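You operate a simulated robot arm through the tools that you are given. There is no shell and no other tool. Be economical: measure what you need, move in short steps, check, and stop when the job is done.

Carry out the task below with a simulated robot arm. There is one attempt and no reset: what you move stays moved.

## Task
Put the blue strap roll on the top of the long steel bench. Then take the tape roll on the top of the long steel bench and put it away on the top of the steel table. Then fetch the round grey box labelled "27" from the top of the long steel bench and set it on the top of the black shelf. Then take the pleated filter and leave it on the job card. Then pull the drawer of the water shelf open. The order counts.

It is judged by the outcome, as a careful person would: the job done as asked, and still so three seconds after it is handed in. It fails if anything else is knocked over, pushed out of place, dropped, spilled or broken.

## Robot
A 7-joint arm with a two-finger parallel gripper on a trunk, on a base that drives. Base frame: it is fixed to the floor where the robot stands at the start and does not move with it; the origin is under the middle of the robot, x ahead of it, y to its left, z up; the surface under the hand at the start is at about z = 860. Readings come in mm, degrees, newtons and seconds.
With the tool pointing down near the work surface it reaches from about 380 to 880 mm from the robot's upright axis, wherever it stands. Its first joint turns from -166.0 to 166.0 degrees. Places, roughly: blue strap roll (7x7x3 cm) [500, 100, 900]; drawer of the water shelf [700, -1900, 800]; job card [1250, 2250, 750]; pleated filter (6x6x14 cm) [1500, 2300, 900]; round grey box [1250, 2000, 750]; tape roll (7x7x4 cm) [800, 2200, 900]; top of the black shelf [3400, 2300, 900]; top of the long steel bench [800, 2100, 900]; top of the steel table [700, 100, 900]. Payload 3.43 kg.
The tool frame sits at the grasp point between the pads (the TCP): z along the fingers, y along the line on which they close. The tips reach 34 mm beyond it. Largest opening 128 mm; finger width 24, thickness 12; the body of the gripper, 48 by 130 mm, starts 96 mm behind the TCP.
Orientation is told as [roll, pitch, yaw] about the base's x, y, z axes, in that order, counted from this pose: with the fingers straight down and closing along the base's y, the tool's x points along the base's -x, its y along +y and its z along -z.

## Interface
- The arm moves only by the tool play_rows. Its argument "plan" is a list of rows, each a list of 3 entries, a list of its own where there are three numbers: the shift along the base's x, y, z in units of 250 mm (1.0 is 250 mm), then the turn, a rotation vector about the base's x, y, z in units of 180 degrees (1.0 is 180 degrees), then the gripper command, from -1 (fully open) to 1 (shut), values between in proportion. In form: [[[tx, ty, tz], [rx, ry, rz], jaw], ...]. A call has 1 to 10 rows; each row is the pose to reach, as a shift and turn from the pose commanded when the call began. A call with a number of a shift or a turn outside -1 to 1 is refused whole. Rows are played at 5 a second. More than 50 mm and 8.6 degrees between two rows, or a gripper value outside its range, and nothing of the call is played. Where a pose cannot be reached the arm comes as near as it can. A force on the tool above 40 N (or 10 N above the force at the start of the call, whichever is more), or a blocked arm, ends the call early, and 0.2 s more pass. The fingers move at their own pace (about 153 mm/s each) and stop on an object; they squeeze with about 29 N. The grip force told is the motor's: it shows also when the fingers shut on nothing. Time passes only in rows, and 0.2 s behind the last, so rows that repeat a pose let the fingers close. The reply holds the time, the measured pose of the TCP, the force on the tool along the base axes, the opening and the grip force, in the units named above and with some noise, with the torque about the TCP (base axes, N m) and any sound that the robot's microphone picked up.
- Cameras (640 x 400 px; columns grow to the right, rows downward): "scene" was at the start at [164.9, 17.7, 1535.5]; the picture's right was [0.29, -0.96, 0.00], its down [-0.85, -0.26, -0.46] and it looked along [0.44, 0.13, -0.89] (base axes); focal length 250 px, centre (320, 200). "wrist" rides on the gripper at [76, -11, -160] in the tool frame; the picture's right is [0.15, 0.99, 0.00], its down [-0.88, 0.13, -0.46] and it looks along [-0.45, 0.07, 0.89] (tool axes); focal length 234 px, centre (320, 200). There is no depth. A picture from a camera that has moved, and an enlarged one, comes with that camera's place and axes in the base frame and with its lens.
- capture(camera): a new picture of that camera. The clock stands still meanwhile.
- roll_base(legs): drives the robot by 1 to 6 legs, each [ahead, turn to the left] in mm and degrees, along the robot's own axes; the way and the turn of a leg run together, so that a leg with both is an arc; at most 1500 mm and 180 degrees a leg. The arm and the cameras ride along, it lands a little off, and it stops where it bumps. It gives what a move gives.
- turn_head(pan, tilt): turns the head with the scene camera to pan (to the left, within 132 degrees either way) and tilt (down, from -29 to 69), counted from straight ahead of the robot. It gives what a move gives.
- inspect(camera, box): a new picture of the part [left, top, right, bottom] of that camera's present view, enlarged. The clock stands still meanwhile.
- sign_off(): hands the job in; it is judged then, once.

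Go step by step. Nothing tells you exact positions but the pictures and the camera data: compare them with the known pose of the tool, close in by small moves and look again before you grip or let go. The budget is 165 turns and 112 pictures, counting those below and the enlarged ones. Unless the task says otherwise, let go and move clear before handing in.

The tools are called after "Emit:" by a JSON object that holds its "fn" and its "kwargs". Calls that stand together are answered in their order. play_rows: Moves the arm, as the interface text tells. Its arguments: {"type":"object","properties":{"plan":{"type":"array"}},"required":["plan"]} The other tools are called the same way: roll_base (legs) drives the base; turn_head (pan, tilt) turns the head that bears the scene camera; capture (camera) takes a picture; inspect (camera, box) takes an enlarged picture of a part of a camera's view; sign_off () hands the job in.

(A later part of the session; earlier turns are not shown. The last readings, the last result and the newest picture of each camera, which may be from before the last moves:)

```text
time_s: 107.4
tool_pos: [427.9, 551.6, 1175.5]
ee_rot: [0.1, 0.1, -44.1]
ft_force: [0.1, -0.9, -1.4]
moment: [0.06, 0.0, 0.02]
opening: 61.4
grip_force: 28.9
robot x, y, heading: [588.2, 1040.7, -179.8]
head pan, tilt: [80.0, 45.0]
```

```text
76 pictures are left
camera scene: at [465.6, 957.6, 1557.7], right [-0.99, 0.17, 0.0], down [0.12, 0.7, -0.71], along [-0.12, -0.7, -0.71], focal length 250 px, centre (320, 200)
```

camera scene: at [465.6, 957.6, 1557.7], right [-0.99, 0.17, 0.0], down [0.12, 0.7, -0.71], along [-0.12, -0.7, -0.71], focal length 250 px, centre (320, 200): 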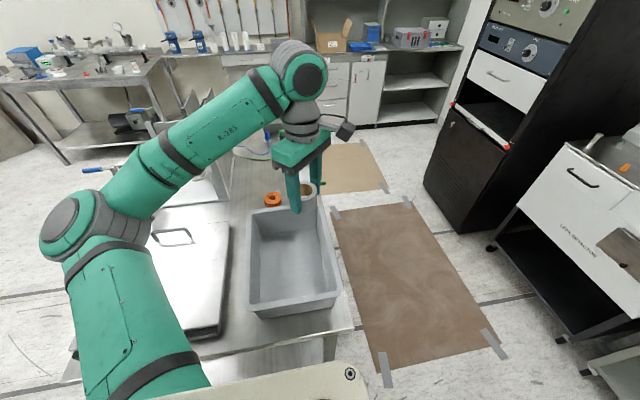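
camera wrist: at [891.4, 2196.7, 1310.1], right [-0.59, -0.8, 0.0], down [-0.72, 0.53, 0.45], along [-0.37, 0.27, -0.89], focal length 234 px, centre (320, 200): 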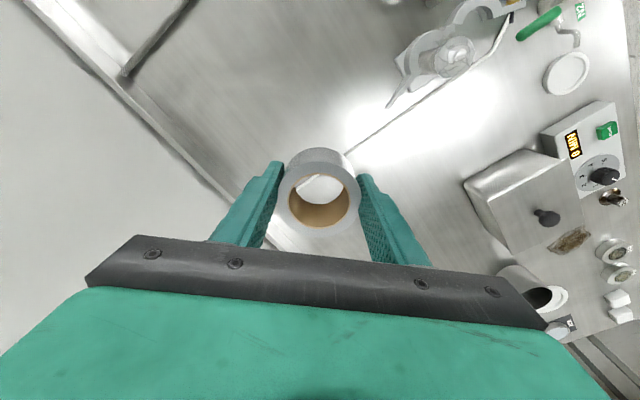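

Emit:
{"fn": "play_rows", "kwargs": {"plan": [[[0.086, -0.143, 0], [0, 0, 0.035], 1], [[0.171, -0.286, 0], [0, 0, 0.07], 1], [[0.257, -0.429, 0], [0, 0, 0.105], 1], [[0.343, -0.571, 0], [0, 0, 0.139], 1], [[0.429, -0.714, 0], [0, 0, 0.174], 1], [[0.55, -0.857, 0], [0, 0, 0.209], 1], [[0.68, -1, 0], [0, 0, 0.244], 1]]}}

Emit:
{"fn": "play_rows", "kwargs": {"plan": [[[0.04, -0.15, -0.05], [0, 0, 0], 1], [[0.08, -0.3, -0.1], [0, 0, 0], 1], [[0.13, -0.385, -0.2], [0, 0, 0], 1], [[0.13, -0.385, -0.35], [0, 0, 0], 1]]}}

Emit:
{"fn": "capture", "kwargs": {"camera": "wrist"}}

Emit:
{"fn": "capture", "kwargs": {"camera": "scene"}}

```text
time_s: 109.0
tool_pos: [598.3, 300.8, 1176.5]
ee_rot: [0.1, 0.0, -0.3]
ft_force: [0.3, 0.0, -0.6]
moment: [-0.04, 0.05, 0.02]
opening: 61.5
grip_force: 29.4
robot x, y, heading: [584.3, 1037.6, -179.8]
head pan, tilt: [80.0, 45.0]
```

```text
time_s: 110.0
tool_pos: [633.2, 228.5, 1088.7]
ee_rot: [-0.1, 0.1, -0.5]
ft_force: [-0.4, 0.6, -1.4]
moment: [-0.01, -0.01, 0.0]
opening: 61.3
grip_force: 29.2
out of reach, approached as far as the arm can: row 2, 3, 4
robot x, y, heading: [587.4, 1038.9, -179.7]
head pan, tilt: [80.0, 45.0]
```

```text
75 pictures are left
camera wrist: at [558.7, 218.5, 1248.3], right [-0.14, 0.99, 0.0], down [0.88, 0.13, 0.45], along [0.45, 0.06, -0.89], focal length 234 px, centre (320, 200)
```

wrist: 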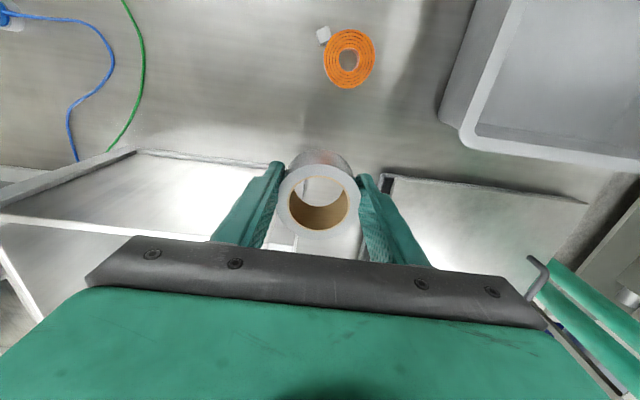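

```text
74 pictures are left
camera scene: at [465.4, 957.7, 1557.7], right [-0.99, 0.17, 0.0], down [0.12, 0.7, -0.71], along [-0.12, -0.7, -0.71], focal length 250 px, centre (320, 200)
```

scene: 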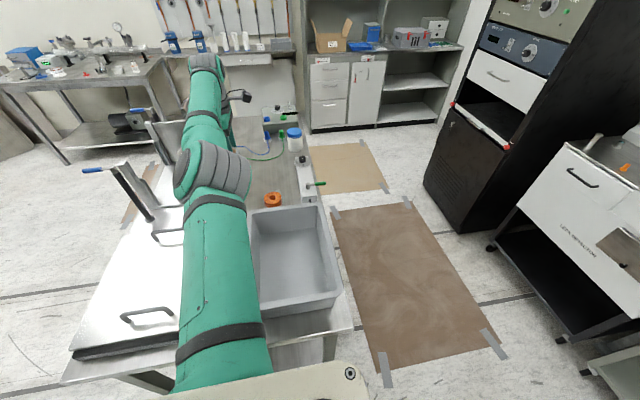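

The spot below the tool (about 622, 229) is free steel between rack, lid box and orange roll. I lower there, staying within reach.

Emit:
{"fn": "play_rows", "kwargs": {"plan": [[[-0.035, 0.1, 0], [0, 0, 0], 1], [[-0.035, 0.1, -0.15], [0, 0, 0], 1], [[-0.035, 0.1, -0.3], [0, 0, 0], 1], [[-0.035, 0.1, -0.45], [0, 0, 0], 1], [[-0.035, 0.1, -0.6], [0, 0, 0], 1]]}}

Emit:
{"fn": "capture", "kwargs": {"camera": "wrist"}}

```text
time_s: 111.2
tool_pos: [625.8, 253.1, 938.8]
ee_rot: [0.0, 0.1, -0.3]
ft_force: [-0.3, -0.1, -0.9]
moment: [0.01, 0.0, -0.02]
opening: 61.5
grip_force: 28.2
robot x, y, heading: [585.9, 1040.9, -179.8]
head pan, tilt: [80.0, 45.0]
```

```text
73 pictures are left
camera wrist: at [550.2, 243.1, 1098.9], right [-0.14, 0.99, 0.0], down [0.88, 0.13, 0.45], along [0.45, 0.06, -0.89], focal length 234 px, centre (320, 200)
```

wrist: 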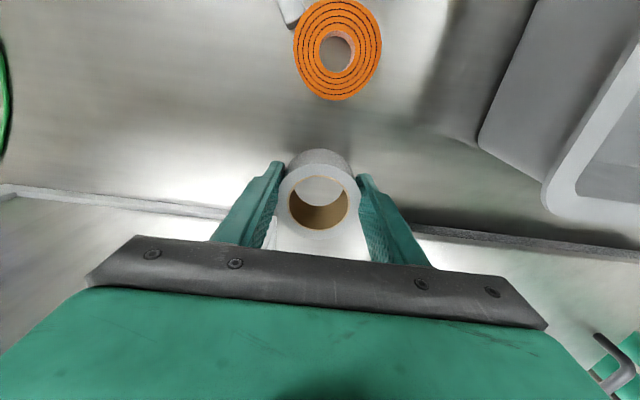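

Emit:
{"fn": "play_rows", "kwargs": {"plan": [[[0, 0, -0.06], [0, 0, 0], 1], [[0, 0, -0.12], [0, 0, 0], 1], [[0, 0, -0.14], [0, 0, 0], 1], [[0, 0, -0.152], [0, 0, 0], 1]]}}

```text
time_s: 112.2
tool_pos: [626.3, 254.4, 900.4]
ee_rot: [0.0, 0.0, -0.3]
ft_force: [0.2, -0.6, -1.6]
moment: [-0.01, 0.02, 0.0]
opening: 61.5
grip_force: 28.9
robot x, y, heading: [590.0, 1036.5, -179.7]
head pan, tilt: [80.0, 45.0]
```

Emit:
{"fn": "play_rows", "kwargs": {"plan": [[[0, 0, -0.008], [0, 0, 0], 1], [[0, 0, -0.014], [0, 0, 0], 1]]}}

```text
time_s: 112.8
tool_pos: [624.6, 253.3, 897.8]
ee_rot: [0.0, 0.1, -0.3]
ft_force: [-0.3, 2.6, 7.5]
moment: [0.14, -0.29, 0.08]
opening: 61.4
grip_force: 28.3
robot x, y, heading: [586.1, 1039.2, -180.1]
head pan, tilt: [80.0, 45.0]
```

Contact. I release and go straight up.

Emit:
{"fn": "play_rows", "kwargs": {"plan": [[[0, 0, 0], [0, 0, 0], 0.03], [[0, 0, 0], [0, 0, 0], -0.15], [[0, 0, 0], [0, 0, 0], -0.4], [[0, 0, 0], [0, 0, 0], -0.4], [[0, 0, 0.15], [0, 0, 0], -0.4], [[0, 0, 0.35], [0, 0, 0], -0.4], [[0, 0, 0.55], [0, 0, 0], -0.4], [[0, 0, 0.75], [0, 0, 0], -0.4], [[0, 0.1, 0.92], [0, 0, 0], -0.4], [[0, 0.28, 1], [0, 0, 0], -0.4]]}}

Emit:
{"fn": "capture", "kwargs": {"camera": "wrist"}}

```text
time_s: 115.0
tool_pos: [624.8, 323.1, 1145.9]
ee_rot: [0.2, 0.2, -0.4]
ft_force: [0.2, -0.9, -0.5]
moment: [0.04, 0.03, 0.0]
opening: 89.5
grip_force: 0.1
robot x, y, heading: [586.0, 1040.9, -179.9]
head pan, tilt: [80.0, 45.0]
```

```text
72 pictures are left
camera wrist: at [550.6, 312.9, 1307.1], right [-0.14, 0.99, 0.0], down [0.88, 0.12, 0.45], along [0.45, 0.07, -0.89], focal length 234 px, centre (320, 200)
```

wrist: 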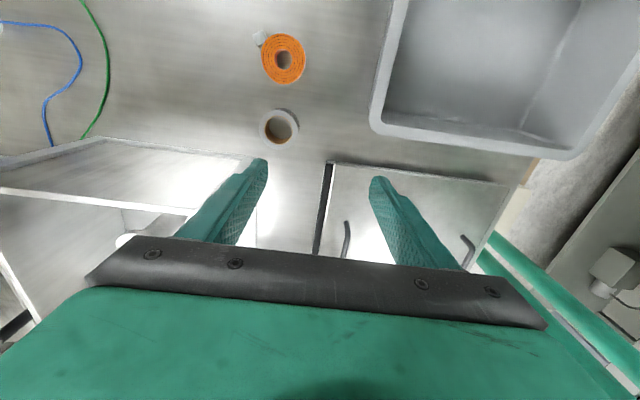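

Tape roll placed. I draw the hand in and drive back to the bench, ending parallel to it (heading 0) with the arm on the bench side, near the "27" tin.

Emit:
{"fn": "play_rows", "kwargs": {"plan": [[[-0.02, 0.18, 0.02], [0, 0, 0], -0.4], [[-0.04, 0.36, 0.04], [0, 0, 0], -0.4], [[-0.06, 0.54, 0.06], [0, 0, 0], -0.4], [[-0.08, 0.72, 0.08], [0, 0, 0], -0.4]]}}

Emit:
{"fn": "roll_base", "kwargs": {"legs": [[-450, 30], [-450, -30], [0, -180], [-300, 0]]}}

Emit:
{"fn": "turn_head", "kwargs": {"pan": 80, "tilt": 50}}

Emit:
{"fn": "capture", "kwargs": {"camera": "scene"}}

```text
time_s: 116.0
tool_pos: [602.1, 504.5, 1167.1]
ee_rot: [0.1, 0.1, -0.3]
ft_force: [-0.6, -0.5, -0.3]
moment: [0.01, -0.06, 0.03]
opening: 89.8
grip_force: 0.0
robot x, y, heading: [586.8, 1036.8, -180.1]
head pan, tilt: [80.0, 45.0]
```

```text
time_s: 130.9
tool_pos: [1120.7, 1795.9, 1166.5]
ee_rot: [0.0, 0.1, -179.8]
ft_force: [0.4, 0.9, -0.4]
moment: [0.01, 0.06, 0.01]
opening: 89.7
grip_force: 0.0
robot x, y, heading: [1141.4, 1259.4, 1.0]
head pan, tilt: [80.0, 45.0]
```

```text
time_s: 131.6
tool_pos: [1121.0, 1795.3, 1168.2]
ee_rot: [0.1, 0.1, -180.0]
ft_force: [-0.3, 1.1, -0.6]
moment: [0.0, -0.01, -0.01]
opening: 89.4
grip_force: 0.2
robot x, y, heading: [1145.2, 1260.7, 0.6]
head pan, tilt: [80.0, 50.0]
```

```text
71 pictures are left
camera scene: at [1258.8, 1339.0, 1550.8], right [0.99, -0.16, 0.0], down [-0.12, -0.76, -0.64], along [0.1, 0.63, -0.77], focal length 250 px, centre (320, 200)
```

scene: 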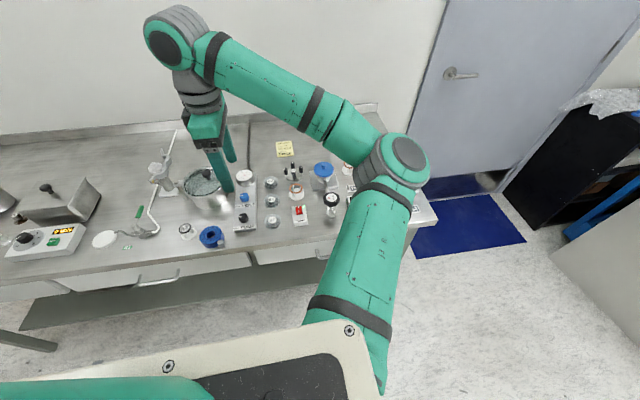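

Emit:
{"fn": "inspect", "kwargs": {"camera": "scene", "box": [200, 130, 360, 250]}}

Emit:
{"fn": "capture", "kwargs": {"camera": "wrist"}}

```text
3.33 times, centred on (280, 190) of scene
camera zoom: at [1258.8, 1339.0, 1550.8], right [0.99, -0.16, 0.0], down [-0.12, -0.76, -0.64], along [0.1, 0.63, -0.77], focal length 833 px, centre (453, 233)
```

zoom: 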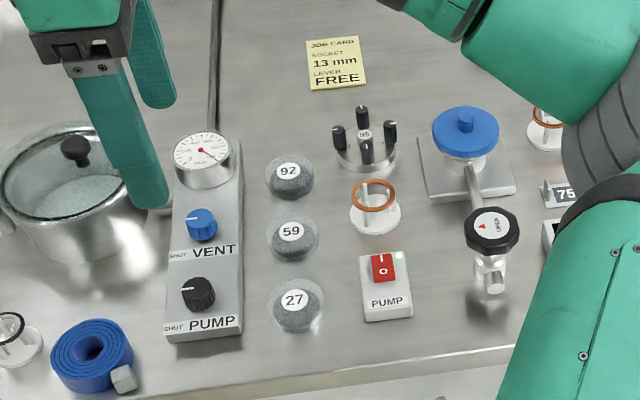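

```text
69 pictures are left
camera wrist: at [1196.8, 1808.4, 1327.1], right [0.15, -0.99, 0.0], down [-0.88, -0.13, 0.45], along [-0.45, -0.07, -0.89], focal length 234 px, centre (320, 200)
```

wrist: 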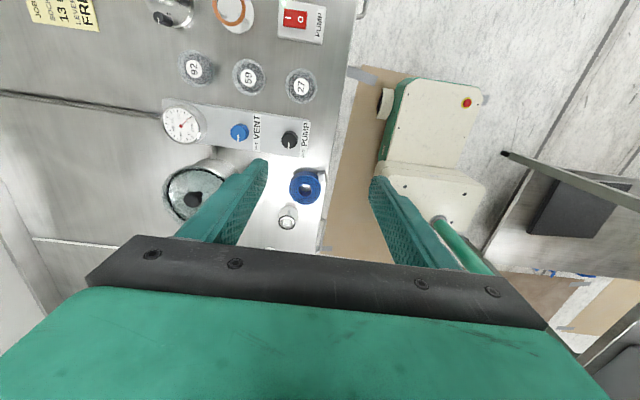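

"27" is near (1183, 1835), with neighbours on three sides. A diagonal grip with a small opening fits; I go above it and look.

Emit:
{"fn": "play_rows", "kwargs": {"plan": [[[0.06, 0.04, 0], [0, 0, 0.042], -0.094], [[0.12, 0.08, 0], [0, 0, 0.084], -0.094], [[0.18, 0.12, 0], [0, 0, 0.126], -0.094], [[0.25, 0.16, -0.1], [0, 0, 0.168], -0.094], [[0.25, 0.16, -0.25], [0, 0, 0.21], -0.094], [[0.25, 0.16, -0.4], [0, 0, 0.25], -0.094], [[0.25, 0.16, -0.56], [0, 0, 0.25], -0.094], [[0.25, 0.16, -0.66], [0, 0, 0.25], -0.094]]}}

Emit:
{"fn": "capture", "kwargs": {"camera": "wrist"}}

Emit:
{"fn": "inspect", "kwargs": {"camera": "scene", "box": [200, 130, 360, 250]}}

```text
time_s: 133.4
tool_pos: [1182.8, 1834.9, 1002.6]
ee_rot: [0.0, 0.1, -134.9]
ft_force: [0.3, -0.3, 0.7]
moment: [0.01, 0.03, 0.0]
opening: 70.0
grip_force: 0.1
robot x, y, heading: [1143.3, 1262.6, 0.8]
head pan, tilt: [80.0, 50.0]
```

```text
68 pictures are left
camera wrist: at [1229.5, 1898.1, 1161.9], right [0.8, -0.59, 0.0], down [-0.53, -0.72, 0.45], along [-0.27, -0.36, -0.89], focal length 234 px, centre (320, 200)
```

wrist: 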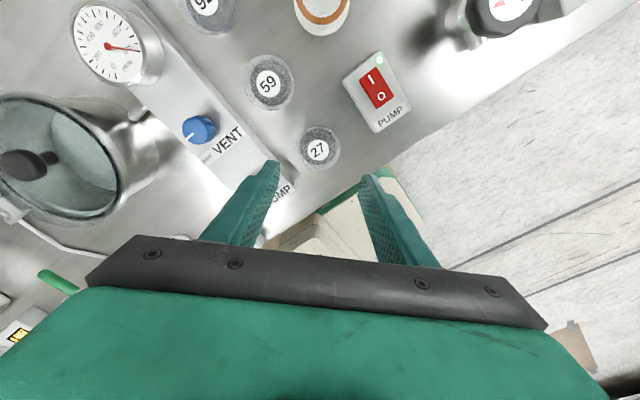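

```text
3.33 times, centred on (280, 190) of scene
camera zoom: at [1258.8, 1339.0, 1550.8], right [0.99, -0.16, 0.0], down [-0.12, -0.76, -0.64], along [0.1, 0.63, -0.77], focal length 833 px, centre (453, 233)
```

zoom: 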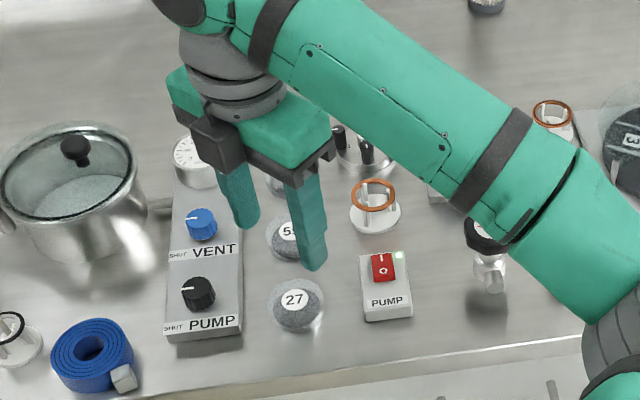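

Emit:
{"fn": "play_rows", "kwargs": {"plan": [[[0.008, 0.02, 0], [0, 0, 0], -0.094], [[0.008, 0.02, -0.12], [0, 0, 0], -0.094], [[0.008, 0.02, -0.22], [0, 0, 0], -0.094], [[0.008, 0.02, -0.22], [0, 0, 0], -0.094]]}}

Emit:
{"fn": "inspect", "kwargs": {"camera": "wrist", "box": [200, 60, 440, 260]}}

Emit:
{"fn": "inspect", "kwargs": {"camera": "scene", "box": [220, 150, 320, 250]}}

```text
time_s: 134.4
tool_pos: [1185.3, 1839.6, 946.9]
ee_rot: [0.0, 0.1, -134.8]
ft_force: [-0.4, -0.5, 0.2]
moment: [0.05, 0.0, 0.0]
opening: 70.0
grip_force: 0.0
robot x, y, heading: [1143.7, 1258.9, 0.9]
head pan, tilt: [80.0, 50.0]
```

```text
2.00 times, centred on (320, 160) of wrist
camera zoom: at [1231.3, 1903.1, 1106.8], right [0.8, -0.6, 0.0], down [-0.53, -0.72, 0.45], along [-0.27, -0.37, -0.89], focal length 468 px, centre (320, 280)
```

zoom: 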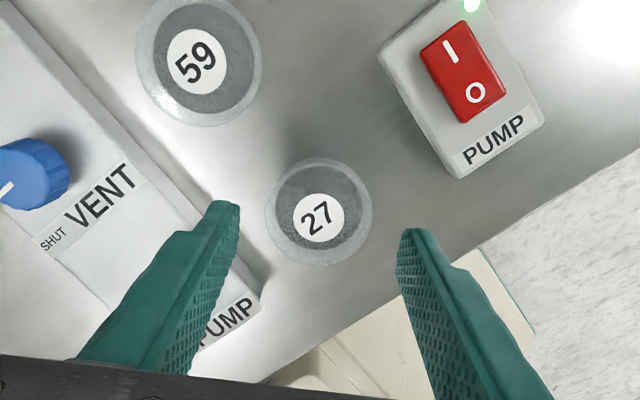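

```text
4.00 times, centred on (270, 200) of scene
camera zoom: at [1258.8, 1339.0, 1550.8], right [0.99, -0.16, 0.0], down [-0.12, -0.76, -0.64], along [0.1, 0.63, -0.77], focal length 1000 px, centre (520, 200)
```

zoom: 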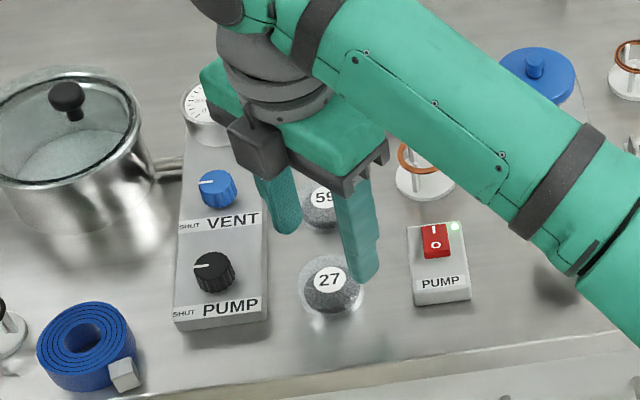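

The tin is centred under the tool. I turn the grip 20° for more clearance to the pump box and go down.

Emit:
{"fn": "play_rows", "kwargs": {"plan": [[[0, 0, 0], [0, 0, -0.04], -0.094], [[0, 0, 0], [0, 0, -0.08], -0.094], [[0, 0, 0], [0, 0, -0.111], -0.094], [[0, 0, -0.08], [0, 0, -0.111], -0.094], [[0, 0, -0.14], [0, 0, -0.111], -0.094], [[0, 0, -0.18], [0, 0, -0.111], -0.094]]}}

Emit:
{"fn": "inspect", "kwargs": {"camera": "wrist", "box": [200, 60, 440, 260]}}

```text
time_s: 135.8
tool_pos: [1183.8, 1841.1, 902.5]
ee_rot: [0.0, 0.1, -154.9]
ft_force: [0.7, -0.6, 0.4]
moment: [0.01, -0.03, 0.0]
opening: 69.9
grip_force: 0.2
robot x, y, heading: [1139.4, 1263.1, 0.8]
head pan, tilt: [80.0, 50.0]
```

```text
2.00 times, centred on (320, 160) of wrist
camera zoom: at [1249.5, 1884.5, 1061.8], right [0.55, -0.83, 0.0], down [-0.74, -0.49, 0.45], along [-0.38, -0.25, -0.89], focal length 468 px, centre (320, 280)
```

zoom: 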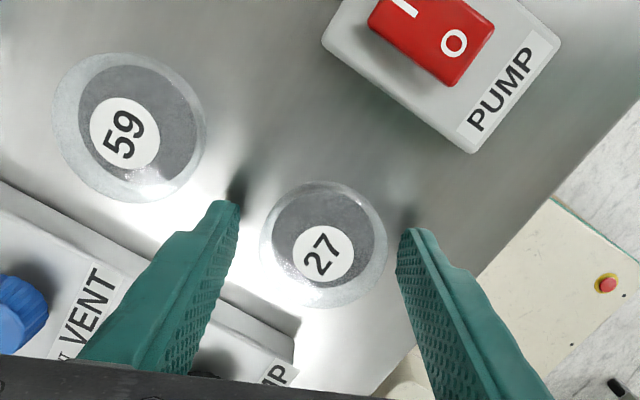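

Emit:
{"fn": "play_rows", "kwargs": {"plan": [[[0, 0, 0], [0, 0, 0], 0.1], [[0, 0, 0], [0, 0, 0], 0.4], [[0, 0, 0], [0, 0, 0], 1], [[0, 0, 0], [0, 0, 0], 1], [[0, 0, 0.04], [0, 0, 0], 1], [[0, 0, 0.12], [0, 0, 0], 1]]}}

Emit:
{"fn": "inspect", "kwargs": {"camera": "wrist", "box": [200, 60, 440, 260]}}

Emit:
{"fn": "inspect", "kwargs": {"camera": "scene", "box": [220, 150, 320, 250]}}

```text
time_s: 137.2
tool_pos: [1184.0, 1840.5, 931.5]
ee_rot: [0.2, 0.1, -154.9]
ft_force: [-0.6, -0.5, 0.8]
moment: [-0.03, -0.02, -0.01]
opening: 54.2
grip_force: 29.1
robot x, y, heading: [1142.1, 1264.0, 0.8]
head pan, tilt: [80.0, 50.0]
```

```text
2.00 times, centred on (320, 160) of wrist
camera zoom: at [1249.0, 1884.1, 1092.1], right [0.55, -0.83, 0.0], down [-0.74, -0.49, 0.45], along [-0.38, -0.25, -0.89], focal length 468 px, centre (320, 280)
```

zoom: 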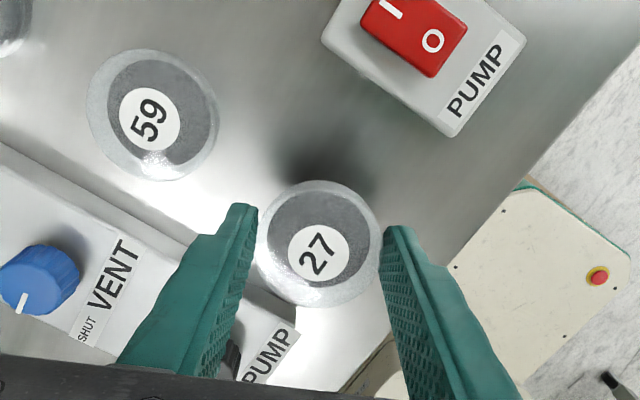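

```text
4.00 times, centred on (270, 200) of scene
camera zoom: at [1258.8, 1339.1, 1550.8], right [0.99, -0.16, 0.0], down [-0.12, -0.76, -0.64], along [0.1, 0.63, -0.77], focal length 1000 px, centre (520, 200)
```

zoom: 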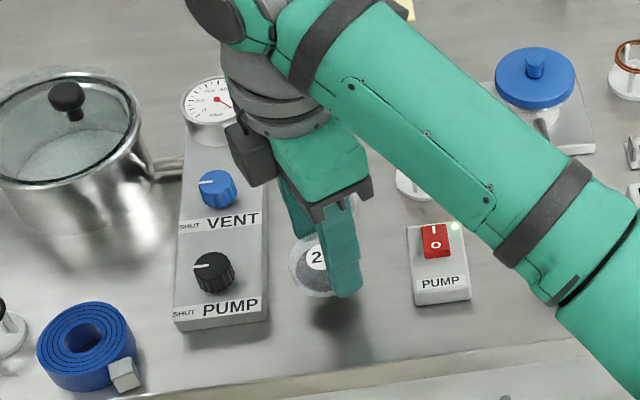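

The tin is held. I lift it and swing the arm to the front before driving to the black shelf.

Emit:
{"fn": "play_rows", "kwargs": {"plan": [[[0, 0, 0.19], [0, 0, 0], 1], [[0, 0, 0.38], [0, 0, 0], 1], [[0, 0, 0.57], [0, 0, 0], 1], [[0, 0, 0.76], [0, 0, 0], 1], [[0.1, -0.06, 0.9], [0, 0, -0.03], 1], [[0.28, -0.16, 0.9], [0, 0, -0.06], 1], [[0.45, -0.27, 0.9], [0, 0, -0.09], 1], [[0.62, -0.38, 0.9], [0, 0, -0.12], 1], [[0.79, -0.49, 0.9], [0, 0, -0.15], 1], [[0.96, -0.6, 0.9], [0, 0, -0.18], 1]]}}

Emit:
{"fn": "play_rows", "kwargs": {"plan": [[[0.14, -0.14, 0], [0, 0, -0.03], 1], [[0.28, -0.28, 0], [0, 0, -0.06], 1], [[0.42, -0.42, 0], [0, 0, -0.09], 1], [[0.54, -0.57, 0], [0, 0, -0.12], 1], [[0.64, -0.73, 0], [0, 0, -0.15], 1], [[0.73, -0.89, 0], [0, 0, -0.18], 1], [[0.76, -1, 0], [0, 0, -0.21], 1]]}}

Emit:
{"fn": "play_rows", "kwargs": {"plan": [[[0.08, -0.18, 0], [0, 0, -0.03], 1], [[0.13, -0.36, 0], [0, 0, -0.06], 1], [[0.15, -0.54, 0], [0, 0, -0.09], 1], [[0.16, -0.7, 0], [0, 0, -0.11], 1]]}}

Emit:
{"fn": "roll_base", "kwargs": {"legs": [[760, 0], [0, 50]]}}

Emit:
{"fn": "turn_head", "kwargs": {"pan": -20, "tilt": 30}}

Emit:
{"fn": "capture", "kwargs": {"camera": "scene"}}

```text
refused: row 6 steps farther than a row can; nothing moved
```

```text
time_s: 138.8
tool_pos: [1374.9, 1588.5, 931.8]
ee_rot: [0.1, 0.1, 167.3]
ft_force: [-0.3, -0.1, -1.4]
moment: [0.0, -0.03, -0.01]
opening: 54.4
grip_force: 28.9
robot x, y, heading: [1143.9, 1262.3, 0.8]
head pan, tilt: [80.0, 50.0]
```

```text
time_s: 139.8
tool_pos: [1453.5, 1444.0, 922.0]
ee_rot: [0.1, 0.0, 147.5]
ft_force: [0.0, -0.2, 0.1]
moment: [-0.04, 0.02, 0.0]
opening: 54.0
grip_force: 28.8
out of reach, approached as far as the arm can: row 3, 4
robot x, y, heading: [1139.9, 1261.4, 0.8]
head pan, tilt: [80.0, 50.0]
```

```text
time_s: 146.5
tool_pos: [1963.4, 1627.8, 922.5]
ee_rot: [0.1, 0.1, -162.4]
ft_force: [0.1, 0.8, -0.9]
moment: [-0.01, 0.02, -0.01]
opening: 53.9
grip_force: 28.9
robot x, y, heading: [1903.5, 1275.7, 51.0]
head pan, tilt: [80.0, 50.0]
```

```text
time_s: 148.2
tool_pos: [1963.3, 1628.9, 924.4]
ee_rot: [0.2, 0.0, -162.5]
ft_force: [0.7, 0.5, -0.1]
moment: [-0.02, -0.03, 0.0]
opening: 53.9
grip_force: 29.3
robot x, y, heading: [1902.0, 1272.8, 51.3]
head pan, tilt: [-20.0, 30.0]
```

```text
61 pictures are left
camera scene: at [2046.2, 1401.3, 1580.3], right [0.52, -0.86, 0.0], down [-0.43, -0.26, -0.87], along [0.74, 0.45, -0.5], focal length 250 px, centre (320, 200)
```

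scene: 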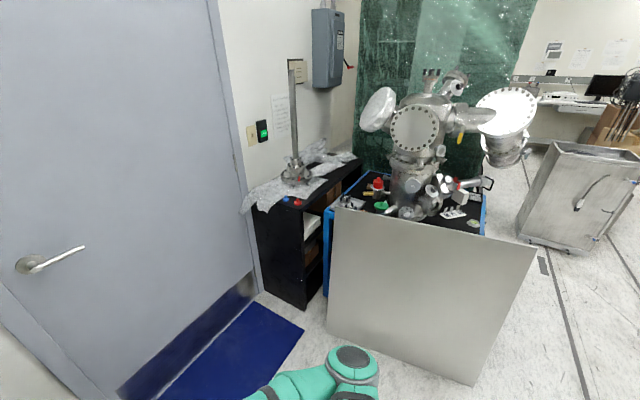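

The first lift row-list was refused, so the hand swung out over the bench's front at a low height. No force was felt, but I check the bench for anything disturbed.

Emit:
{"fn": "turn_head", "kwargs": {"pan": 90, "tilt": 35}}

Emit:
{"fn": "inspect", "kwargs": {"camera": "scene", "box": [160, 100, 480, 300]}}

Emit:
{"fn": "capture", "kwargs": {"camera": "wrist"}}

```text
time_s: 150.1
tool_pos: [1963.5, 1627.9, 923.1]
ee_rot: [0.2, 0.1, -162.5]
ft_force: [-0.3, -0.7, 0.4]
moment: [-0.01, 0.0, 0.0]
opening: 54.1
grip_force: 28.7
robot x, y, heading: [1906.6, 1272.6, 51.0]
head pan, tilt: [90.0, 35.0]
```

```text
2.00 times, centred on (320, 200) of scene
camera zoom: at [1900.3, 1410.2, 1572.5], right [0.63, 0.78, 0.0], down [0.45, -0.36, -0.82], along [-0.64, 0.52, -0.57], focal length 500 px, centre (320, 200)
```

zoom: 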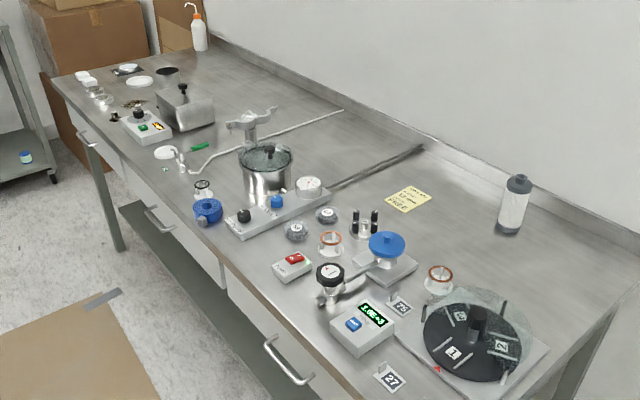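

```text
59 pictures are left
camera wrist: at [2033.2, 1663.8, 1082.3], right [0.44, -0.9, 0.0], down [-0.8, -0.39, 0.46], along [-0.41, -0.2, -0.89], focal length 234 px, centre (320, 200)
```

wrist: 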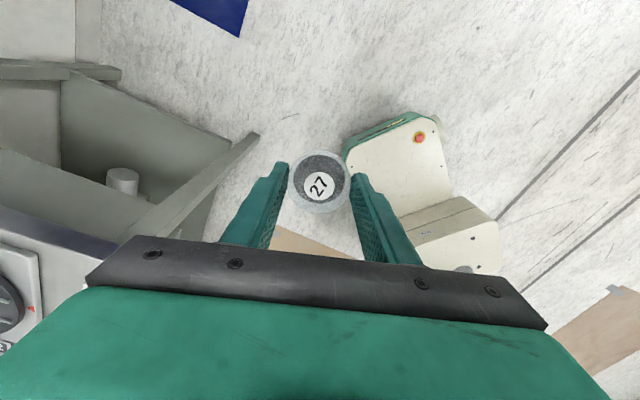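

The bench is undisturbed. I raise the hand first, alone this time.

Emit:
{"fn": "play_rows", "kwargs": {"plan": [[[0.02, 0.02, 0.19], [0, 0, 0], 1], [[0.05, 0.05, 0.37], [0, 0, 0], 1], [[0.08, 0.09, 0.55], [0, 0, 0], 1], [[0.11, 0.13, 0.73], [0, 0, 0], 1], [[0.14, 0.17, 0.9], [0, 0, 0], 1], [[0.15, 0.19, 1.0], [0, 0, 0], 1]]}}

```text
time_s: 151.5
tool_pos: [2000.8, 1675.3, 1175.4]
ee_rot: [0.2, -0.1, -162.5]
ft_force: [-0.2, 0.2, 0.2]
moment: [-0.01, 0.05, 0.02]
opening: 53.9
grip_force: 29.7
robot x, y, heading: [1903.8, 1277.3, 50.7]
head pan, tilt: [90.0, 35.0]
```

Emit:
{"fn": "roll_base", "kwargs": {"legs": [[0, 3], [820, 0], [0, -25]]}}

Emit:
{"fn": "turn_head", "kwargs": {"pan": -5, "tilt": 35}}

Emit:
{"fn": "capture", "kwargs": {"camera": "scene"}}

```text
time_s: 157.7
tool_pos: [2629.2, 2273.9, 1174.5]
ee_rot: [0.1, 0.1, 175.5]
ft_force: [0.5, -0.7, 0.2]
moment: [0.0, 0.03, 0.02]
opening: 53.9
grip_force: 29.7
robot x, y, heading: [2389.0, 1936.5, 28.9]
head pan, tilt: [90.0, 35.0]
```

```text
time_s: 159.4
tool_pos: [2629.9, 2274.5, 1173.4]
ee_rot: [0.2, 0.1, 175.6]
ft_force: [0.5, 0.5, -0.1]
moment: [-0.01, 0.01, -0.01]
opening: 54.0
grip_force: 28.9
robot x, y, heading: [2388.3, 1934.9, 28.8]
head pan, tilt: [-5.0, 35.0]
```

```text
58 pictures are left
camera scene: at [2559.4, 2023.2, 1572.5], right [0.4, -0.91, 0.0], down [-0.52, -0.23, -0.82], along [0.75, 0.33, -0.57], focal length 250 px, centre (320, 200)
```

scene: 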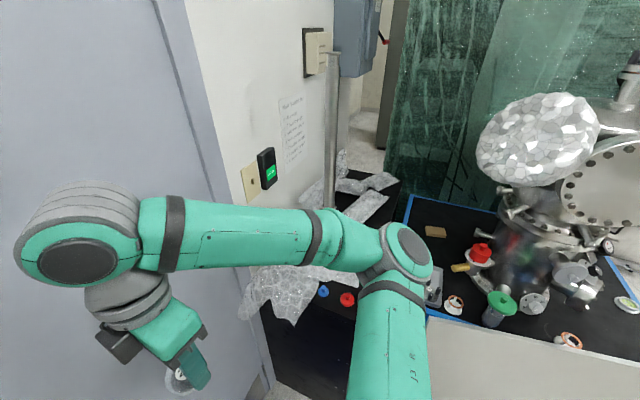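

The arm hides the shelf top. I turn the base left so that the shelf comes clear of the arm and look.

Emit:
{"fn": "roll_base", "kwargs": {"legs": [[0, 42]]}}

Emit:
{"fn": "turn_head", "kwargs": {"pan": -50, "tilt": 32}}

Emit:
{"fn": "capture", "kwargs": {"camera": "scene"}}

```text
time_s: 162.0
tool_pos: [2343.5, 2348.6, 1173.2]
ee_rot: [0.2, 0.1, -142.6]
ft_force: [0.5, 0.8, -0.1]
moment: [0.0, 0.0, -0.01]
opening: 53.9
grip_force: 29.0
robot x, y, heading: [2391.1, 1936.7, 70.8]
head pan, tilt: [-5.0, 35.0]
```

```text
time_s: 163.2
tool_pos: [2342.6, 2348.9, 1174.6]
ee_rot: [0.2, 0.1, -142.6]
ft_force: [0.3, -0.1, -1.1]
moment: [0.02, 0.01, 0.01]
opening: 53.7
grip_force: 29.4
robot x, y, heading: [2389.3, 1939.5, 70.7]
head pan, tilt: [-50.0, 32.0]
```

```text
57 pictures are left
camera scene: at [2505.1, 2068.1, 1577.1], right [0.36, -0.93, 0.0], down [-0.5, -0.19, -0.85], along [0.79, 0.3, -0.53], focal length 250 px, centre (320, 200)
```

scene: 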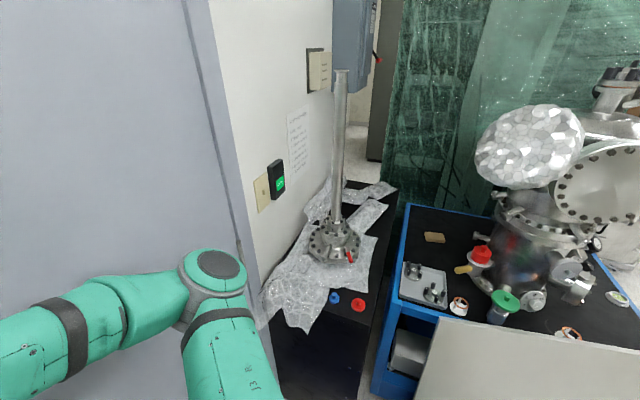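

Emit:
{"fn": "inspect", "kwargs": {"camera": "scene", "box": [240, 160, 420, 370]}}

```text
1.90 times, centred on (330, 265) of scene
camera zoom: at [2505.1, 2068.1, 1577.1], right [0.36, -0.93, 0.0], down [-0.5, -0.19, -0.85], along [0.79, 0.3, -0.53], focal length 476 px, centre (301, 76)
```

zoom: 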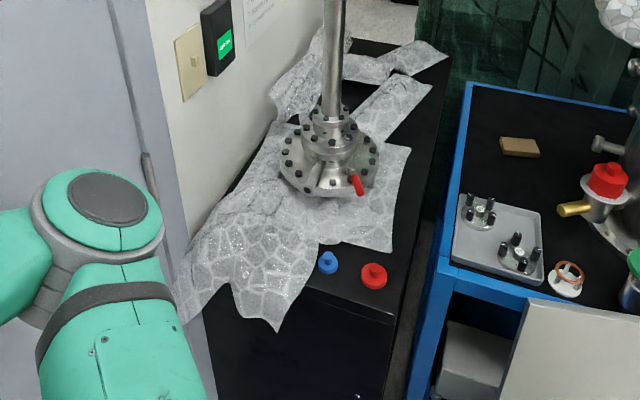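

The shelf top is mostly covered by bubble wrap and a flanged pole, with two small caps at the near end. I zoom in for free black surface.

Emit:
{"fn": "inspect", "kwargs": {"camera": "scene", "box": [330, 165, 410, 235]}}

Emit:
{"fn": "inspect", "kwargs": {"camera": "scene", "box": [300, 260, 400, 340]}}

```text
5.71 times, centred on (370, 200) of scene
camera zoom: at [2505.1, 2068.1, 1577.1], right [0.36, -0.93, 0.0], down [-0.5, -0.19, -0.85], along [0.79, 0.3, -0.53], focal length 1429 px, centre (34, 200)
```

zoom: 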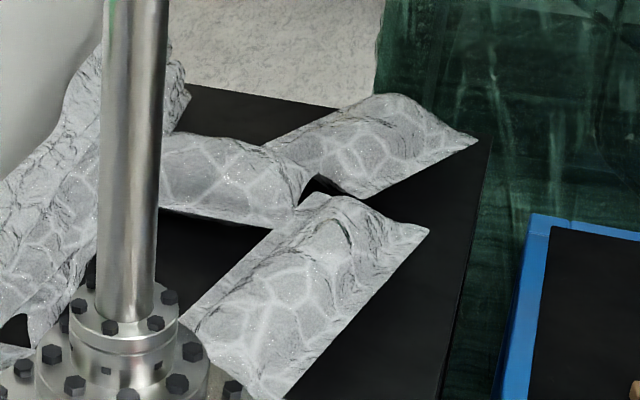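

```text
5.00 times, centred on (350, 300) of scene
camera zoom: at [2505.1, 2068.1, 1577.1], right [0.36, -0.93, 0.0], down [-0.5, -0.19, -0.85], along [0.79, 0.3, -0.53], focal length 1250 px, centre (170, -300)
```

zoom: 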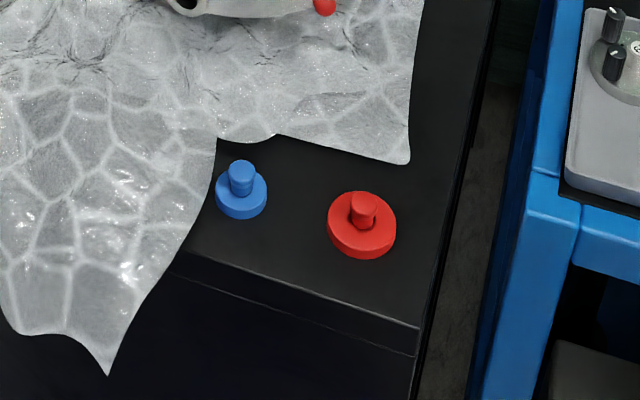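

There is a clear black triangle near (3415, 2124), beyond the wrap. I drive closer to about (2675, 2085), facing the shelf.

Emit:
{"fn": "roll_base", "kwargs": {"legs": [[0, -43.7], [320, 0], [0, -22]]}}

Emit:
{"fn": "turn_head", "kwargs": {"pan": -10, "tilt": 35}}

Emit:
{"fn": "capture", "kwargs": {"camera": "scene"}}

```text
time_s: 168.8
tool_pos: [3027.9, 2291.8, 1174.1]
ee_rot: [0.2, 0.1, 151.7]
ft_force: [0.4, 1.5, -0.4]
moment: [-0.02, 0.03, 0.0]
opening: 54.0
grip_force: 29.1
robot x, y, heading: [2669.5, 2080.0, 5.1]
head pan, tilt: [-50.0, 32.0]
```

```text
time_s: 169.9
tool_pos: [3027.1, 2292.0, 1173.4]
ee_rot: [0.2, 0.1, 151.6]
ft_force: [-0.6, -0.3, -0.7]
moment: [0.01, 0.0, -0.03]
opening: 53.6
grip_force: 29.3
robot x, y, heading: [2673.4, 2082.9, 4.9]
head pan, tilt: [-10.0, 35.0]
```

```text
53 pictures are left
camera scene: at [2862.4, 2082.4, 1572.5], right [-0.09, -1.0, 0.0], down [-0.57, 0.05, -0.82], along [0.82, -0.07, -0.57], focal length 250 px, centre (320, 200)
```

scene: 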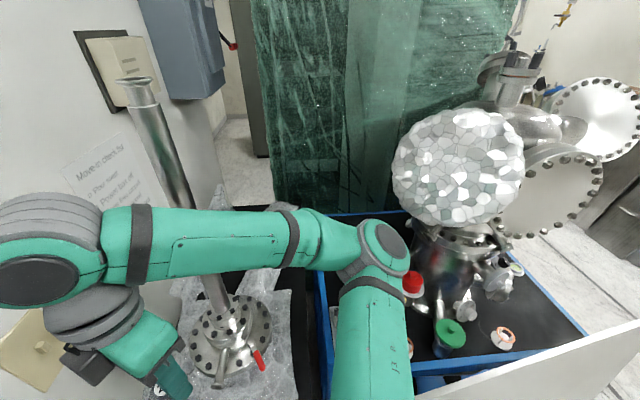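

I back off 40 mm so the elbow stays clear of the chamber's foil disc, then bring the hand in line with the target strip.

Emit:
{"fn": "roll_base", "kwargs": {"legs": [[-40, 0]]}}

Emit:
{"fn": "play_rows", "kwargs": {"plan": [[[0.02, -0.084, 0], [0, 0, -0.043], 1], [[0.04, -0.168, 0], [0, 0, -0.086], 1], [[0.06, -0.252, 0], [0, 0, -0.129], 1], [[0.08, -0.336, 0], [0, 0, -0.172], 1], [[0.1, -0.42, 0], [0, 0, -0.215], 1], [[0.12, -0.504, 0], [0, 0, -0.258], 1], [[0.14, -0.588, 0], [0, 0, -0.301], 1], [[0.17, -0.672, 0], [0, 0, -0.342], 1]]}}

Emit:
{"fn": "capture", "kwargs": {"camera": "scene"}}

```text
time_s: 170.8
tool_pos: [2986.4, 2287.3, 1174.0]
ee_rot: [0.1, 0.0, 151.5]
ft_force: [0.2, -0.6, 0.3]
moment: [-0.02, 0.03, 0.0]
opening: 54.1
grip_force: 28.9
robot x, y, heading: [2625.6, 2078.4, 4.7]
head pan, tilt: [-10.0, 35.0]
```

```text
time_s: 172.6
tool_pos: [3026.7, 2119.1, 1173.7]
ee_rot: [0.2, 0.0, 90.0]
ft_force: [0.2, 0.3, 0.0]
moment: [-0.05, 0.01, 0.01]
opening: 53.7
grip_force: 28.8
robot x, y, heading: [2629.0, 2079.7, 4.8]
head pan, tilt: [-10.0, 35.0]
```

```text
52 pictures are left
camera scene: at [2820.4, 2079.2, 1572.5], right [-0.09, -1.0, 0.0], down [-0.57, 0.05, -0.82], along [0.82, -0.07, -0.57], focal length 250 px, centre (320, 200)
```

scene: 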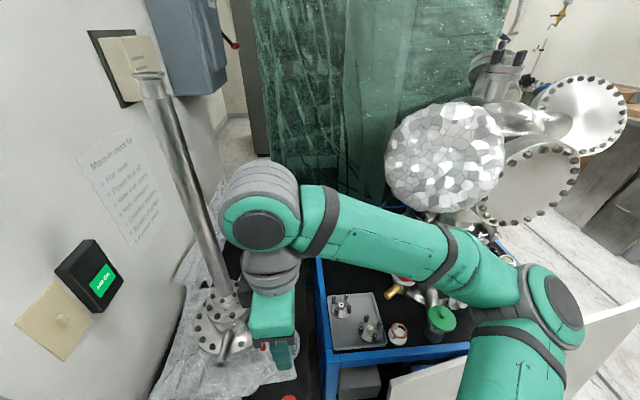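

Emit:
{"fn": "play_rows", "kwargs": {"plan": [[[0.18, 0, 0], [0, 0, 0], 1], [[0.36, 0, 0], [0, 0, 0], 1], [[0.54, 0, 0], [0, 0, 0], 1], [[0.72, 0, 0], [0, 0, 0], 1], [[0.9, 0, 0], [0, 0, 0], 1], [[1.0, 0, 0], [0, 0, 0], 1]]}}

Emit:
{"fn": "capture", "kwargs": {"camera": "wrist"}}

Emit:
{"fn": "capture", "kwargs": {"camera": "scene"}}

```text
time_s: 174.0
tool_pos: [3278.8, 2119.7, 1173.0]
ee_rot: [0.2, 0.0, 90.0]
ft_force: [-0.9, -0.2, 0.1]
moment: [0.03, -0.04, -0.02]
opening: 54.0
grip_force: 29.2
robot x, y, heading: [2627.3, 2081.5, 5.0]
head pan, tilt: [-10.0, 35.0]
```

```text
51 pictures are left
camera wrist: at [3291.5, 2045.1, 1332.5], right [-0.99, -0.15, 0.0], down [-0.13, 0.88, 0.46], along [-0.07, 0.45, -0.89], focal length 234 px, centre (320, 200)
```

wrist: 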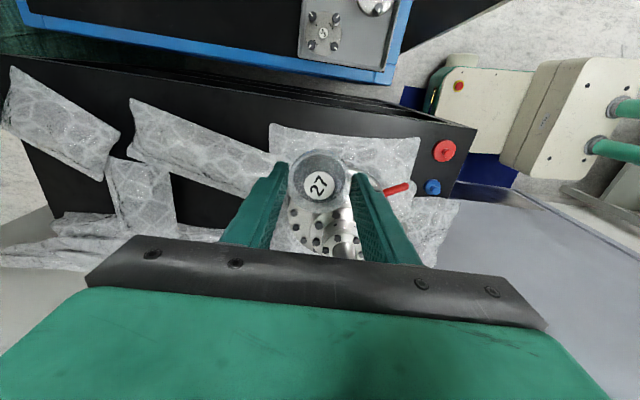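

```text
50 pictures are left
camera scene: at [2820.3, 2078.9, 1572.5], right [-0.09, -1.0, 0.0], down [-0.57, 0.05, -0.82], along [0.82, -0.07, -0.57], focal length 250 px, centre (320, 200)
```

scene: 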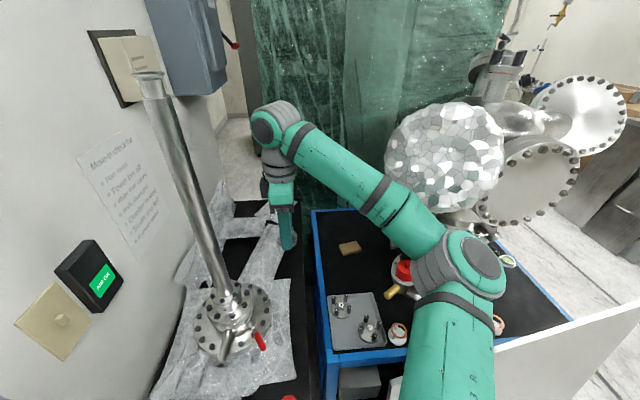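

The wrist view confirms a free black area about 95 mm wide near (3422, 2127). I move over it and lower part way.

Emit:
{"fn": "play_rows", "kwargs": {"plan": [[[0.18, 0, 0], [0, 0, 0], 1], [[0.36, 0.01, 0], [0, 0, 0], 1], [[0.5, 0.02, 0], [0, 0, 0], 1], [[0.58, 0.025, 0], [0, 0, 0], 1], [[0.58, 0.025, -0.18], [0, 0, 0], 1], [[0.58, 0.025, -0.36], [0, 0, 0], 1], [[0.58, 0.025, -0.54], [0, 0, 0], 1], [[0.58, 0.025, -0.7], [0, 0, 0], 1]]}}

Emit:
{"fn": "capture", "kwargs": {"camera": "wrist"}}

Emit:
{"fn": "inspect", "kwargs": {"camera": "scene", "box": [200, 100, 360, 300]}}

```text
time_s: 175.8
tool_pos: [3423.9, 2124.6, 998.3]
ee_rot: [0.1, 0.2, 89.9]
ft_force: [0.0, 0.2, -0.4]
moment: [0.01, -0.03, -0.01]
opening: 54.0
grip_force: 29.1
robot x, y, heading: [2627.2, 2077.5, 5.1]
head pan, tilt: [-10.0, 35.0]
```

```text
49 pictures are left
camera wrist: at [3435.9, 2050.7, 1158.3], right [-0.99, -0.15, 0.0], down [-0.13, 0.88, 0.46], along [-0.07, 0.45, -0.89], focal length 234 px, centre (320, 200)
```

wrist: 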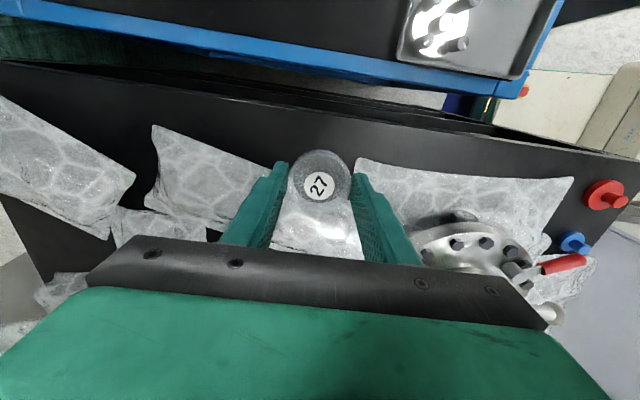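

```text
2.00 times, centred on (280, 200) of scene
camera zoom: at [2820.3, 2079.0, 1572.5], right [-0.09, -1.0, 0.0], down [-0.57, 0.05, -0.82], along [0.82, -0.07, -0.57], focal length 500 px, centre (400, 200)
```

zoom: 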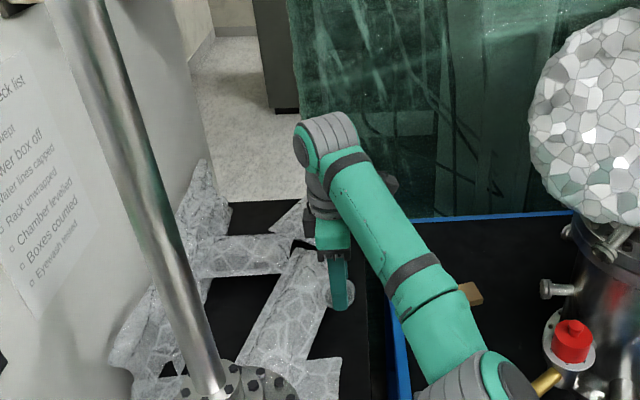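

I shift 10 mm farther from the wrap corner and lower to near the surface.

Emit:
{"fn": "play_rows", "kwargs": {"plan": [[[0.04, -0.014, 0], [0, 0, 0], 1], [[0.04, -0.014, -0.1], [0, 0, 0], 1], [[0.04, -0.014, -0.2], [0, 0, 0], 1], [[0.04, -0.014, -0.24], [0, 0, 0], 1]]}}

Emit:
{"fn": "inspect", "kwargs": {"camera": "wrist", "box": [180, 60, 460, 260]}}

Emit:
{"fn": "inspect", "kwargs": {"camera": "scene", "box": [240, 190, 320, 290]}}

```text
time_s: 176.8
tool_pos: [3433.3, 2121.1, 938.4]
ee_rot: [0.1, 0.0, 90.0]
ft_force: [-0.1, 0.0, -0.4]
moment: [0.01, 0.03, -0.02]
opening: 53.8
grip_force: 29.6
robot x, y, heading: [2633.1, 2080.3, 5.0]
head pan, tilt: [-10.0, 35.0]
```

```text
2.00 times, centred on (320, 160) of wrist
camera zoom: at [3446.0, 2046.9, 1098.1], right [-0.99, -0.15, 0.0], down [-0.13, 0.88, 0.46], along [-0.07, 0.45, -0.89], focal length 468 px, centre (320, 280)
```

zoom: 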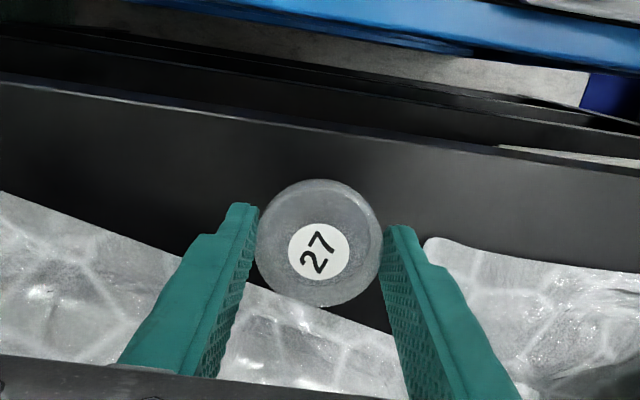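

```text
4.00 times, centred on (280, 240) of scene
camera zoom: at [2820.4, 2079.0, 1572.5], right [-0.09, -1.0, 0.0], down [-0.57, 0.05, -0.82], along [0.82, -0.07, -0.57], focal length 1000 px, centre (480, 40)
```

zoom: 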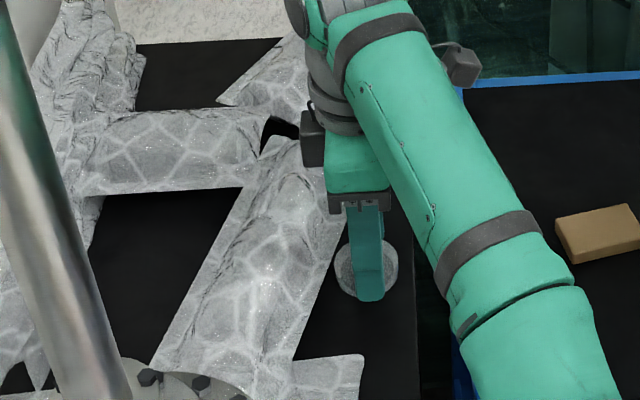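

Good clearance all round. I lower in small steps to find contact.

Emit:
{"fn": "play_rows", "kwargs": {"plan": [[[0, 0, -0.024], [0, 0, 0], 1], [[0, 0, -0.04], [0, 0, 0], 1], [[0, 0, -0.056], [0, 0, 0], 1]]}}

```text
time_s: 177.6
tool_pos: [3434.1, 2123.0, 924.8]
ee_rot: [0.2, 0.1, 90.0]
ft_force: [0.4, -1.0, -0.4]
moment: [-0.01, -0.04, -0.01]
opening: 53.7
grip_force: 29.0
robot x, y, heading: [2632.7, 2078.0, 5.2]
head pan, tilt: [-10.0, 35.0]
```

Emit:
{"fn": "play_rows", "kwargs": {"plan": [[[0, 0, -0.012], [0, 0, 0], 1], [[0, 0, -0.024], [0, 0, 0], 1], [[0, 0, -0.032], [0, 0, 0], 1]]}}

```text
time_s: 178.4
tool_pos: [3434.0, 2121.3, 916.0]
ee_rot: [0.2, 0.1, 89.9]
ft_force: [-0.9, -0.8, 0.2]
moment: [0.0, 0.0, 0.01]
opening: 54.0
grip_force: 28.9
robot x, y, heading: [2626.9, 2079.4, 4.8]
head pan, tilt: [-10.0, 35.0]
```

Emit:
{"fn": "play_rows", "kwargs": {"plan": [[[0, 0, -0.012], [0, 0, 0], 1], [[0, 0, -0.024], [0, 0, 0], 1], [[0, 0, -0.036], [0, 0, 0], 1]]}}

Emit:
{"fn": "inspect", "kwargs": {"camera": "scene", "box": [240, 190, 320, 290]}}

```text
time_s: 179.2
tool_pos: [3433.8, 2123.3, 906.9]
ee_rot: [0.3, 0.0, 89.9]
ft_force: [-0.3, 0.0, -0.4]
moment: [0.0, -0.03, -0.02]
opening: 53.9
grip_force: 28.7
robot x, y, heading: [2632.2, 2075.7, 5.0]
head pan, tilt: [-10.0, 35.0]
```

```text
4.00 times, centred on (280, 240) of scene
camera zoom: at [2820.4, 2079.1, 1572.5], right [-0.09, -1.0, 0.0], down [-0.57, 0.05, -0.82], along [0.82, -0.07, -0.57], focal length 1000 px, centre (480, 40)
```

zoom: 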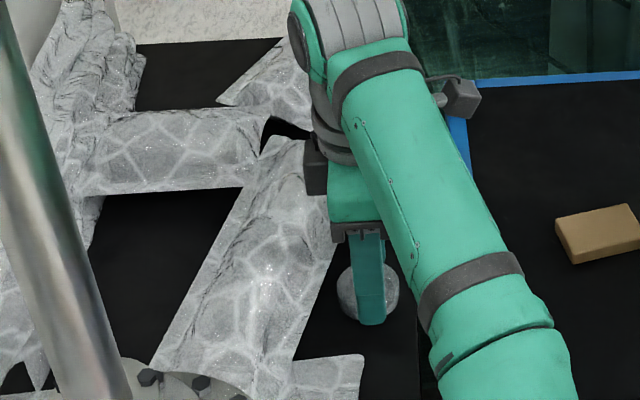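

Emit:
{"fn": "play_rows", "kwargs": {"plan": [[[0, 0, -0.012], [0, 0, 0], 1], [[0, 0, -0.024], [0, 0, 0], 1], [[0, 0, -0.036], [0, 0, 0], 1]]}}

Emit:
{"fn": "inspect", "kwargs": {"camera": "wrist", "box": [180, 60, 460, 260]}}

```text
time_s: 180.0
tool_pos: [3433.7, 2121.9, 901.3]
ee_rot: [-0.1, 0.0, 90.1]
ft_force: [-6.5, -0.2, 25.3]
moment: [-0.05, 0.24, 0.0]
opening: 54.0
grip_force: 29.0
robot x, y, heading: [2629.7, 2080.1, 5.1]
head pan, tilt: [-10.0, 35.0]
```

```text
2.00 times, centred on (320, 160) of wrist
camera zoom: at [3445.9, 2047.2, 1061.3], right [-0.99, -0.15, 0.0], down [-0.13, 0.88, 0.46], along [-0.07, 0.45, -0.89], focal length 468 px, centre (320, 280)
```

zoom: 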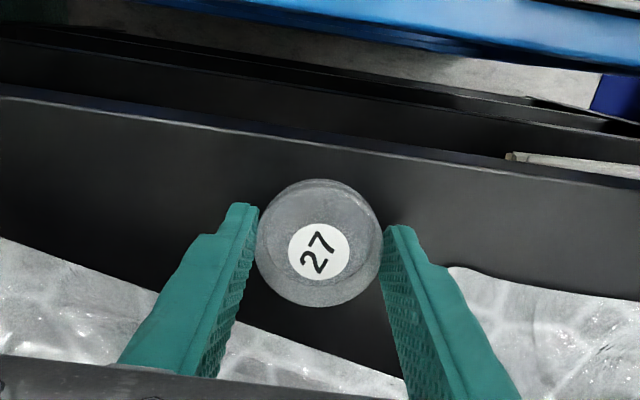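

Contact at 901. I relieve the press, open slightly and lift.

Emit:
{"fn": "play_rows", "kwargs": {"plan": [[[0, 0, 0.01], [0, 0, 0], 1], [[0, 0, 0.01], [0, 0, 0], 0.1], [[0, 0, 0.01], [0, 0, 0], -0.05], [[0, 0, 0.01], [0, 0, 0], -0.05], [[0, 0, 0.1], [0, 0, 0], -0.05], [[0, 0, 0.28], [0, 0, 0], -0.05], [[0, 0, 0.46], [0, 0, 0], -0.05], [[0, 0, 0.64], [0, 0, 0], -0.05], [[0, 0, 0.82], [0, 0, 0], -0.05], [[0, 0, 1], [0, 0, 0], -0.05]]}}

Emit:
{"fn": "capture", "kwargs": {"camera": "wrist"}}

```text
time_s: 182.2
tool_pos: [3434.1, 2123.7, 1147.5]
ee_rot: [0.2, 0.0, 89.9]
ft_force: [0.5, -0.8, 0.0]
moment: [0.02, 0.04, 0.0]
opening: 67.3
grip_force: 0.0
robot x, y, heading: [2628.1, 2082.3, 4.7]
head pan, tilt: [-10.0, 35.0]
```

```text
43 pictures are left
camera wrist: at [3446.1, 2048.5, 1306.8], right [-0.99, -0.15, 0.0], down [-0.13, 0.88, 0.46], along [-0.07, 0.45, -0.89], focal length 234 px, centre (320, 200)
```

wrist: 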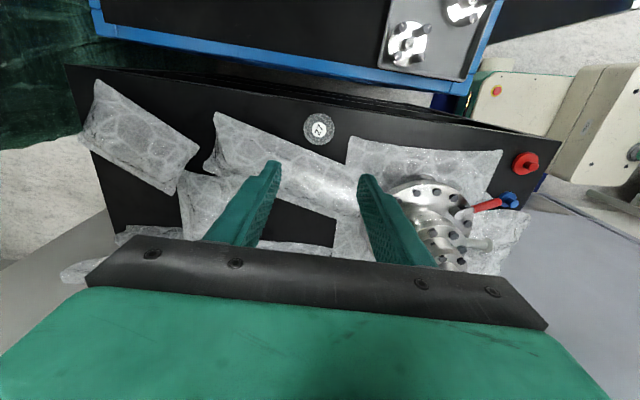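

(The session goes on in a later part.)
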